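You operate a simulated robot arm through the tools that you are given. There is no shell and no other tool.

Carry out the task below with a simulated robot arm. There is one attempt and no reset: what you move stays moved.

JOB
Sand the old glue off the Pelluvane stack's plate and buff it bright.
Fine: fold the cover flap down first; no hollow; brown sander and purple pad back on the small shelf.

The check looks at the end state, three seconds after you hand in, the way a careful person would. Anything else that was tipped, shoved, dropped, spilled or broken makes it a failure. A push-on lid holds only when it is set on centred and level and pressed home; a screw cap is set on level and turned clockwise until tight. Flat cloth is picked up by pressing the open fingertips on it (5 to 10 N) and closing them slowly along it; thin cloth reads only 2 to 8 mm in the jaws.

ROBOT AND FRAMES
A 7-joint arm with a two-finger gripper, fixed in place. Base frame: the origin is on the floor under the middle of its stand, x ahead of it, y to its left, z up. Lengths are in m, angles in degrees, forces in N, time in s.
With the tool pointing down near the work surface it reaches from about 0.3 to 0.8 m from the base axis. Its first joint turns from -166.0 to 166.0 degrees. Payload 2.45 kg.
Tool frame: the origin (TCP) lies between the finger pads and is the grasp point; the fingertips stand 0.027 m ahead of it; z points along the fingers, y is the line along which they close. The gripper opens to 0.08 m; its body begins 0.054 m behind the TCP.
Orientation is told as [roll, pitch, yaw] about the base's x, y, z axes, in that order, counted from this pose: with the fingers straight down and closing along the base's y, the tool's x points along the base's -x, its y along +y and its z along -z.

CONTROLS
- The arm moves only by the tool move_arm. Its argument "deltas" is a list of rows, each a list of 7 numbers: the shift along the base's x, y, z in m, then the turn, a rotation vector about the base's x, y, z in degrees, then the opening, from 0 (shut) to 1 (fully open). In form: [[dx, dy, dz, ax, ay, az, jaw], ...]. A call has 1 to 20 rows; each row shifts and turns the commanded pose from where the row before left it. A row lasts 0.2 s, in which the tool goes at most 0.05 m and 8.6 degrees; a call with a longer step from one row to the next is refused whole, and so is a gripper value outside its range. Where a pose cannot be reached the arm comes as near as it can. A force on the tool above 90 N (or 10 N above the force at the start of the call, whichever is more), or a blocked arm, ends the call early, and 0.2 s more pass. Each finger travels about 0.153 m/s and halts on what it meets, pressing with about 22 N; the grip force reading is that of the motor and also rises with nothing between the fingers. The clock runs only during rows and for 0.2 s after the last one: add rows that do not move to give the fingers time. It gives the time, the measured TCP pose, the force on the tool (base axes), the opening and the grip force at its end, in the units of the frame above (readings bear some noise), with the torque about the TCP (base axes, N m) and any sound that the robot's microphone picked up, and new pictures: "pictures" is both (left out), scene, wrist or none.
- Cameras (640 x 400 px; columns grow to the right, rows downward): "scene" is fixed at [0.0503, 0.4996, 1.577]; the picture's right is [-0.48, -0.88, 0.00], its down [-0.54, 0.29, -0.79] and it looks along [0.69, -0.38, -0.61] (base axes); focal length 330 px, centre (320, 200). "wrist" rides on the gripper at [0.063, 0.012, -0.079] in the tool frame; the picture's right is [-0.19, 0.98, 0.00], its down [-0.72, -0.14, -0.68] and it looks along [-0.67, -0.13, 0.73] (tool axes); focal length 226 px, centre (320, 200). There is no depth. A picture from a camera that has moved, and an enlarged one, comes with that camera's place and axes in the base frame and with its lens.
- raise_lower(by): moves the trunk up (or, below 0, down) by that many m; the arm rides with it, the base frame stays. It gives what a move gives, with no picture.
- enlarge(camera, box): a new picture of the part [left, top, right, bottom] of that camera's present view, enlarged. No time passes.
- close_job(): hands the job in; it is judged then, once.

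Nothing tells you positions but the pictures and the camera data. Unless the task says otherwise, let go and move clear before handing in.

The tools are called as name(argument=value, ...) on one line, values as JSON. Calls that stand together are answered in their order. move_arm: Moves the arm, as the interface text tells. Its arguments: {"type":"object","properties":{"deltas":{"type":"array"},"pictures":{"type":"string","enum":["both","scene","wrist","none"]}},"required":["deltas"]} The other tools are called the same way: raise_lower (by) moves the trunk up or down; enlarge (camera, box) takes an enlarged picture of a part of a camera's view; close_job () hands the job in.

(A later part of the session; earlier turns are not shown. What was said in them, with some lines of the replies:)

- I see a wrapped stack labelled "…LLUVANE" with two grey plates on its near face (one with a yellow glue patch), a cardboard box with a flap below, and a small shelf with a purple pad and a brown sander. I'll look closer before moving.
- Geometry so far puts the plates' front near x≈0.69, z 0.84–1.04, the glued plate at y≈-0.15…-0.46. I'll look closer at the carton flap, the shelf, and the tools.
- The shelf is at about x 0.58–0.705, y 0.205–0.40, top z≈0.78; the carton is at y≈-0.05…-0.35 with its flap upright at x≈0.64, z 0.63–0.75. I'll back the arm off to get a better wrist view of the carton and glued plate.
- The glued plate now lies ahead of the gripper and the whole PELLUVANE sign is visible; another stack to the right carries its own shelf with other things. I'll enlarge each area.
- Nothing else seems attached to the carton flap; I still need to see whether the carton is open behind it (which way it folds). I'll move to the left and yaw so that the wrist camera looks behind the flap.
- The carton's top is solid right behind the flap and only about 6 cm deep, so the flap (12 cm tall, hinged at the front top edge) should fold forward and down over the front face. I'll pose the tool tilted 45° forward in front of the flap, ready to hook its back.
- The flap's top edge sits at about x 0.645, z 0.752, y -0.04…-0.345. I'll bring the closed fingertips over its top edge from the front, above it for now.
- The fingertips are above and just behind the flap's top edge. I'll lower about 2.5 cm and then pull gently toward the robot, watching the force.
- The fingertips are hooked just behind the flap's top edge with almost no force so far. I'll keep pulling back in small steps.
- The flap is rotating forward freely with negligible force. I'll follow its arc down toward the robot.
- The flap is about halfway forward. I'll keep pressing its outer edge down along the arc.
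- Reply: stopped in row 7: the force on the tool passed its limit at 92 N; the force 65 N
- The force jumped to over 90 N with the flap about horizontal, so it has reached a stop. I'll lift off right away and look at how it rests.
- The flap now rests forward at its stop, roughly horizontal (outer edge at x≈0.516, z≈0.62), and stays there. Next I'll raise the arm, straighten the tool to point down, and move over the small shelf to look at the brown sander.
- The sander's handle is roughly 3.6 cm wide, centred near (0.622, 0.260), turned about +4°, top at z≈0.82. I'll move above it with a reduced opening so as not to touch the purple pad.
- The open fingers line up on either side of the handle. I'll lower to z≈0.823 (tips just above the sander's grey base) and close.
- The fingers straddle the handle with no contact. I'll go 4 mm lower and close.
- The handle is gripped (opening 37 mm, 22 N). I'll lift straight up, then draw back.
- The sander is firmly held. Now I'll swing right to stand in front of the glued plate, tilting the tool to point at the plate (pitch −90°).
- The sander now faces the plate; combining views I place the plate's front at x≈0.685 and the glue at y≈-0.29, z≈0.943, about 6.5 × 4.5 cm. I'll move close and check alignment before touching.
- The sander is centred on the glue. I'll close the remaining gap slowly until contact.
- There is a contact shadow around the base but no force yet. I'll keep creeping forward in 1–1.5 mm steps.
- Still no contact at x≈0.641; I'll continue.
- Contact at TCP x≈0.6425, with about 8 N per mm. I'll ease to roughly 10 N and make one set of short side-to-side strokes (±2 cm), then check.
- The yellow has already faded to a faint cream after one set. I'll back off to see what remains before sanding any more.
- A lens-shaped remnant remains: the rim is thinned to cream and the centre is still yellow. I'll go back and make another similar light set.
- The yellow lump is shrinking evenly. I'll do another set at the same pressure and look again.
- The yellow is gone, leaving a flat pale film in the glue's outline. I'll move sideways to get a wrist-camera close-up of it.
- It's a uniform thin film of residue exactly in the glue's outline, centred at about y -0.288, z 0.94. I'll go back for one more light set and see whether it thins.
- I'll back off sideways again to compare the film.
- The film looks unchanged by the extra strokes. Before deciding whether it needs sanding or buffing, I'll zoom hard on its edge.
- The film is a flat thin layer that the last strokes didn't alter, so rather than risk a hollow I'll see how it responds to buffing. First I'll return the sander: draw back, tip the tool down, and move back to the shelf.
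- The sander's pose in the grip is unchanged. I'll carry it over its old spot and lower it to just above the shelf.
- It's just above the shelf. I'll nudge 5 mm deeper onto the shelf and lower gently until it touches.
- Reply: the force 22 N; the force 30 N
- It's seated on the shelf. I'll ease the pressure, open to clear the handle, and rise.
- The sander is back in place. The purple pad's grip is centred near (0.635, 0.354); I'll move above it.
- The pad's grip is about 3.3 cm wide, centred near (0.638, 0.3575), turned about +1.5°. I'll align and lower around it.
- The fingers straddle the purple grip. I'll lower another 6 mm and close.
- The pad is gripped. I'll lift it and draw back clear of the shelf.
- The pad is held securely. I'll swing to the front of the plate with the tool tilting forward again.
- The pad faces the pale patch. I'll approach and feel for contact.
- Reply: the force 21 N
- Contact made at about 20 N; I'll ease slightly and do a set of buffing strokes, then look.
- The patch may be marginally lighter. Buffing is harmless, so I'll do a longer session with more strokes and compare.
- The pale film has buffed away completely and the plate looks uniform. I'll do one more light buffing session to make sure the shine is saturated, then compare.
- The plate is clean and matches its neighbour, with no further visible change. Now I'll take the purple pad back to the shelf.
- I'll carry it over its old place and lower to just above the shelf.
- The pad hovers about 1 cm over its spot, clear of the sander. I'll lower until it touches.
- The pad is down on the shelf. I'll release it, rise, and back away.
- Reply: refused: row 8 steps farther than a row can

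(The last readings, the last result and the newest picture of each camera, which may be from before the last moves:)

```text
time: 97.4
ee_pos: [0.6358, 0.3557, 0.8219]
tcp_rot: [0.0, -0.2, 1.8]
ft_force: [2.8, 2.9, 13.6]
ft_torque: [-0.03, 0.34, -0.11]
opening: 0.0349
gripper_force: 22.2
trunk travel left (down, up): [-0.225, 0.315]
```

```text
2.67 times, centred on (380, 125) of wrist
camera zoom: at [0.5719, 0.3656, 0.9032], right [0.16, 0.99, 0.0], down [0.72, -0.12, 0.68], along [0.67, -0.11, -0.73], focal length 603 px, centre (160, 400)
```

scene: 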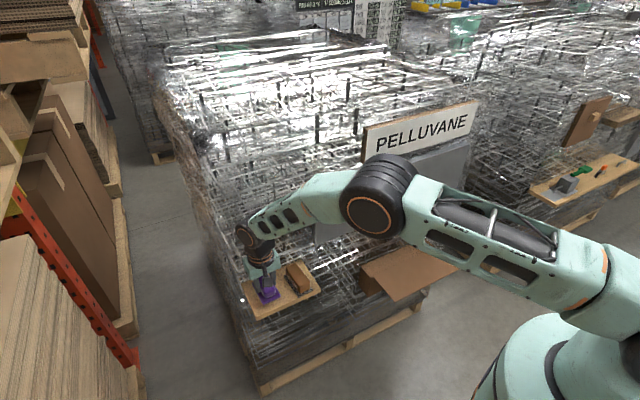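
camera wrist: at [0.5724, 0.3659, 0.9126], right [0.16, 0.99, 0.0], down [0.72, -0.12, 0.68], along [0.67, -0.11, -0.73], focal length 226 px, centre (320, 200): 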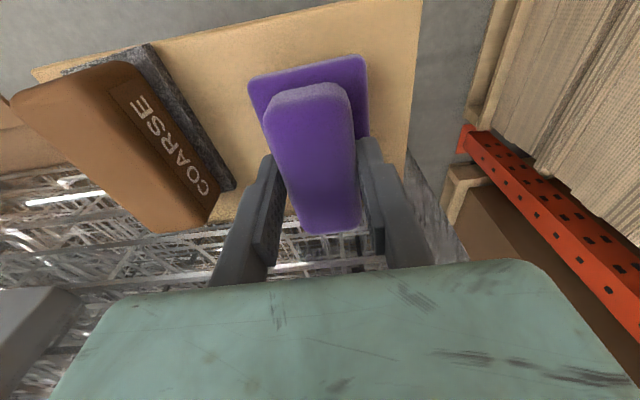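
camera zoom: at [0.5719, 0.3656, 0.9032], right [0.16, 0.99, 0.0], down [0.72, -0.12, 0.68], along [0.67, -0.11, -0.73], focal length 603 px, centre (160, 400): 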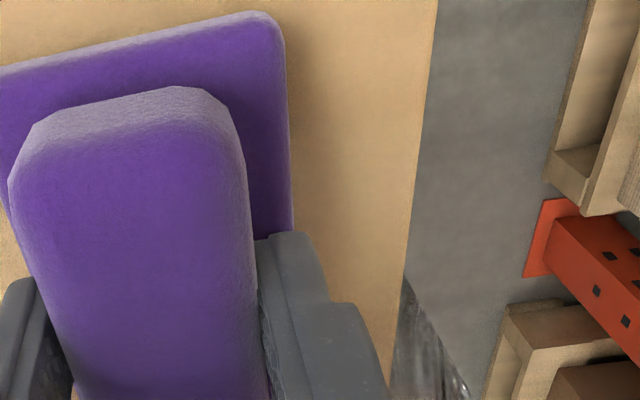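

One row was too long, so nothing moved; the pad sits flat on the shelf still in the grip. I'll repeat the release with shorter steps.

move_arm(deltas=[[0, 0, 0.001, 0, 0, 0, 0.1], [0, 0, 0, 0, 0, 0, 0.55], [0, 0, 0, 0, 0, 0, 0.62], [0, 0, 0, 0, 0, 0, 0.62], [0, 0, 0.02, 0, 0, 0, 0.62], [0, 0, 0.03, 0, 0, 0, 0.62], [0, 0, 0.04, 0, 0, 0, 0.62], [-0.03, -0.01, 0.03, 0, 0, 0, 0.62], [-0.04, -0.02, 0, 0, 0, 0, 0.62], [-0.04, -0.02, 0, 0, 0, -1.8, 0.62], [0, 0, 0, 0, 0, 0, 0.62]])

enlarge(camera="scene", box=[220, 220, 330, 320])

enlarge(camera="wrist", box=[260, 50, 500, 200])

```text
time: 99.8
ee_pos: [0.5247, 0.3064, 0.9426]
tcp_rot: [-0.1, 0.1, 0.1]
ft_force: [-0.7, -0.6, -0.1]
ft_torque: [0.0, -0.01, 0.0]
opening: 0.0494
gripper_force: 0.0
trunk travel left (down, up): [-0.225, 0.315]
camera wrist: at [0.4614, 0.3181, 1.0227], right [0.19, 0.98, 0.0], down [0.72, -0.14, 0.68], along [0.67, -0.13, -0.73], focal length 226 px, centre (320, 200)
```

scene: 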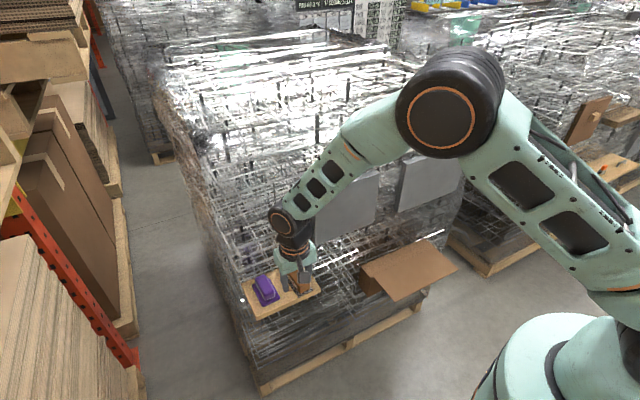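
wrist: 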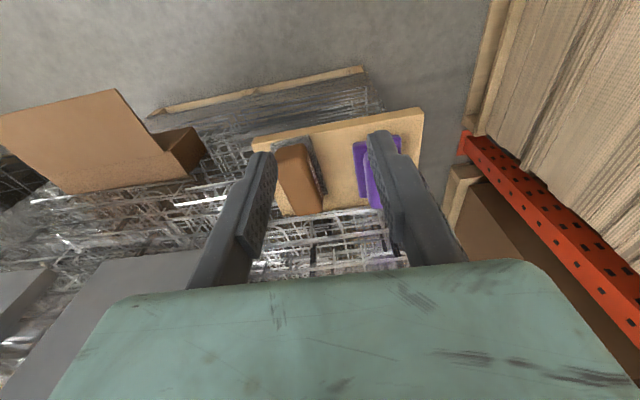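

```text
4.00 times, centred on (275, 270) of scene
camera zoom: at [0.0503, 0.4996, 1.577], right [-0.48, -0.88, 0.0], down [-0.54, 0.29, -0.79], along [0.69, -0.38, -0.61], focal length 1318 px, centre (500, -80)
```

zoom: 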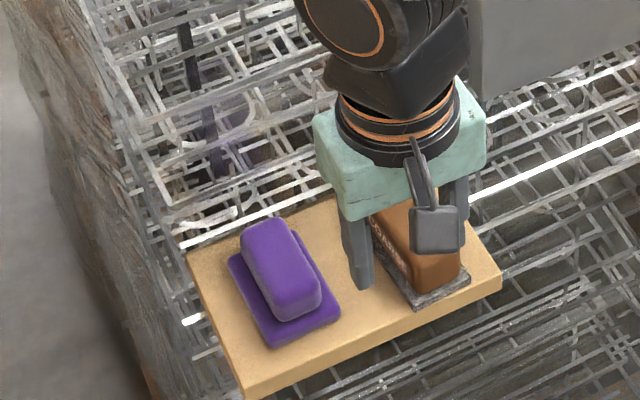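

```text
2.67 times, centred on (380, 125) of wrist
camera zoom: at [0.4614, 0.3181, 1.0227], right [0.19, 0.98, 0.0], down [0.72, -0.14, 0.68], along [0.67, -0.13, -0.73], focal length 603 px, centre (160, 400)
```

zoom: 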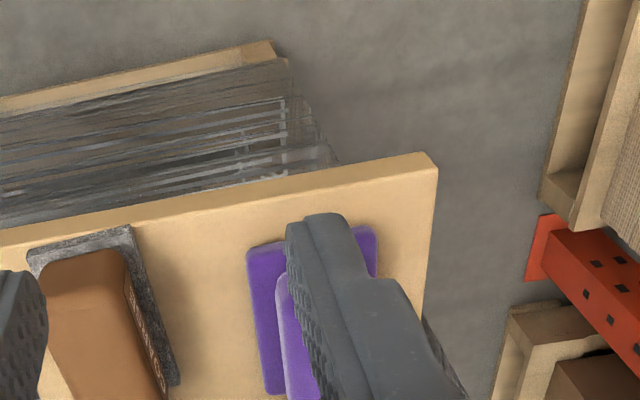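

Both tools rest on the shelf as found. I'll retreat to a clear spot in front of the plate for a last look at the plate, flap, and shelf.

move_arm(deltas=[[-0.01, -0.03, 0.02, 0, 0, 0, 1], [-0.01, -0.042, 0.02, 0, 0, 0, 1], [-0.01, -0.042, 0.02, 0, 0, 0, 1], [-0.01, -0.042, 0.02, 0, 0, 0, 1], [-0.01, -0.042, 0.02, 0, 0, 0, 1], [-0.01, -0.042, 0.02, 0, 0, 0, 1], [-0.01, -0.042, 0.01, 0, 0, 0, 1], [-0.01, -0.042, 0.01, 0, 0, 0, 1], [-0.01, -0.042, 0.01, 0, 0, 0, 1], [-0.01, -0.042, 0, 0, 0, 0, 1], [0, -0.042, 0, 0, 0, 0, 1], [0, -0.042, 0, 0, 0, 0, 1], [0, 0, 0, 0, 0, 0, 1]])

enlarge(camera="wrist", box=[200, 60, 440, 290])

enlarge(camera="scene", box=[300, 90, 500, 215])

enlarge(camera="scene", box=[220, 210, 480, 330])

```text
time: 102.6
ee_pos: [0.4275, -0.1868, 1.0946]
tcp_rot: [0.0, 0.0, 0.0]
ft_force: [-1.3, -0.3, 0.3]
ft_torque: [0.01, 0.02, 0.0]
opening: 0.0798
gripper_force: 0.1
trunk travel left (down, up): [-0.225, 0.315]
camera wrist: at [0.3634, -0.1748, 1.1744], right [0.19, 0.98, 0.0], down [0.72, -0.14, 0.68], along [0.67, -0.13, -0.73], focal length 226 px, centre (320, 200)
```

scene: 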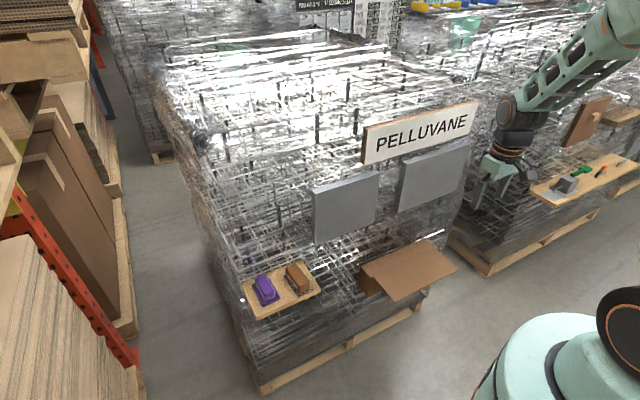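
wrist: 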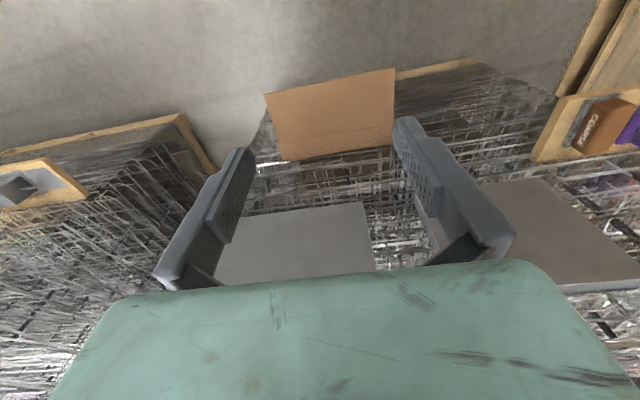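

```text
1.74 times, centred on (320, 175) of wrist
camera zoom: at [0.3634, -0.1748, 1.1744], right [0.19, 0.98, 0.0], down [0.72, -0.14, 0.68], along [0.67, -0.13, -0.73], focal length 393 px, centre (320, 244)
```

zoom: 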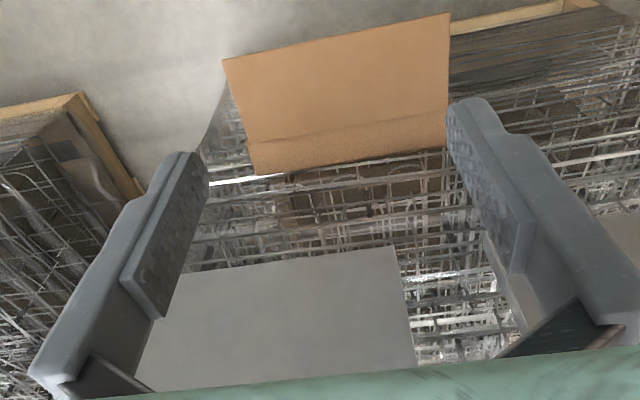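

```text
3.20 times, centred on (400, 152) of scene
camera zoom: at [0.0503, 0.4996, 1.577], right [-0.48, -0.88, 0.0], down [-0.54, 0.29, -0.79], along [0.69, -0.38, -0.61], focal length 1055 px, centre (64, 352)
```

zoom: 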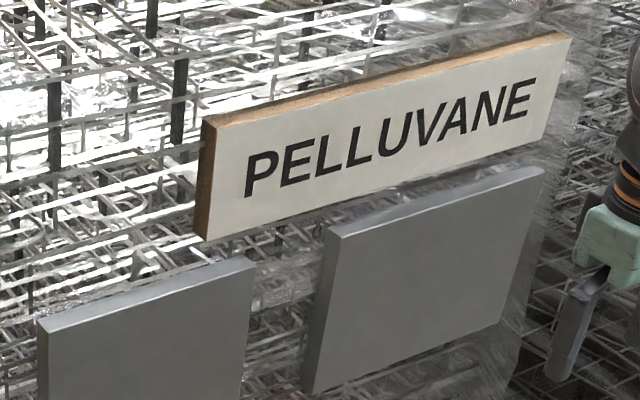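

```text
2.46 times, centred on (350, 270) of scene
camera zoom: at [0.0503, 0.4996, 1.577], right [-0.48, -0.88, 0.0], down [-0.54, 0.29, -0.79], along [0.69, -0.38, -0.61], focal length 811 px, centre (246, 28)
```

zoom: 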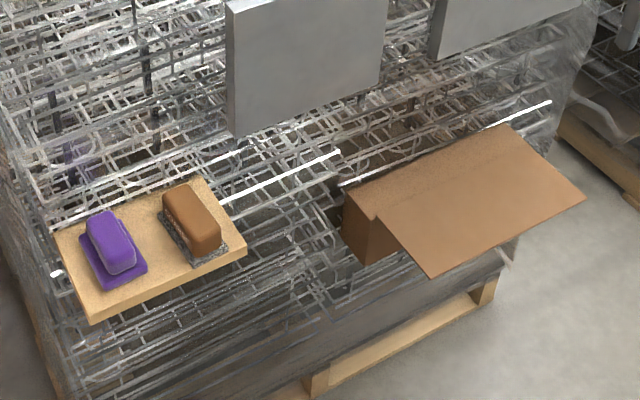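

The plate is clean and bright, the flap lies folded down at its stop, and the brown sander and purple pad are both flat on the small shelf. The gripper is empty and clear, so I'll hand in.

close_job()

```text
The job is handed in.
```

I've handed the job in. The old glue is off the Pelluvane stack's plate, and it's buffed to match the plate beside it.

- **Flap:** I folded it down before any sanding. It swung forward easily, then stopped hard just below horizontal. The force on the tool briefly passed 90 N at that stop, so I lifted off. The flap has stayed there since.
- **Sanding:** Three light sets with the brown sander took off the yellow lump. I then made a partial fourth set to see if the pale film left behind would thin, and it didn't. I saw no hollow in the close-up pictures, but I had no way to measure depth.
- **Buffing:** The purple pad cleared the pale film. A further session made no visible difference, so I stopped there.
- **Tools:** The sander and the pad are flat on the small shelf, within about a centimetre of where they started. I saw nothing else moved, and the gripper is empty and clear.
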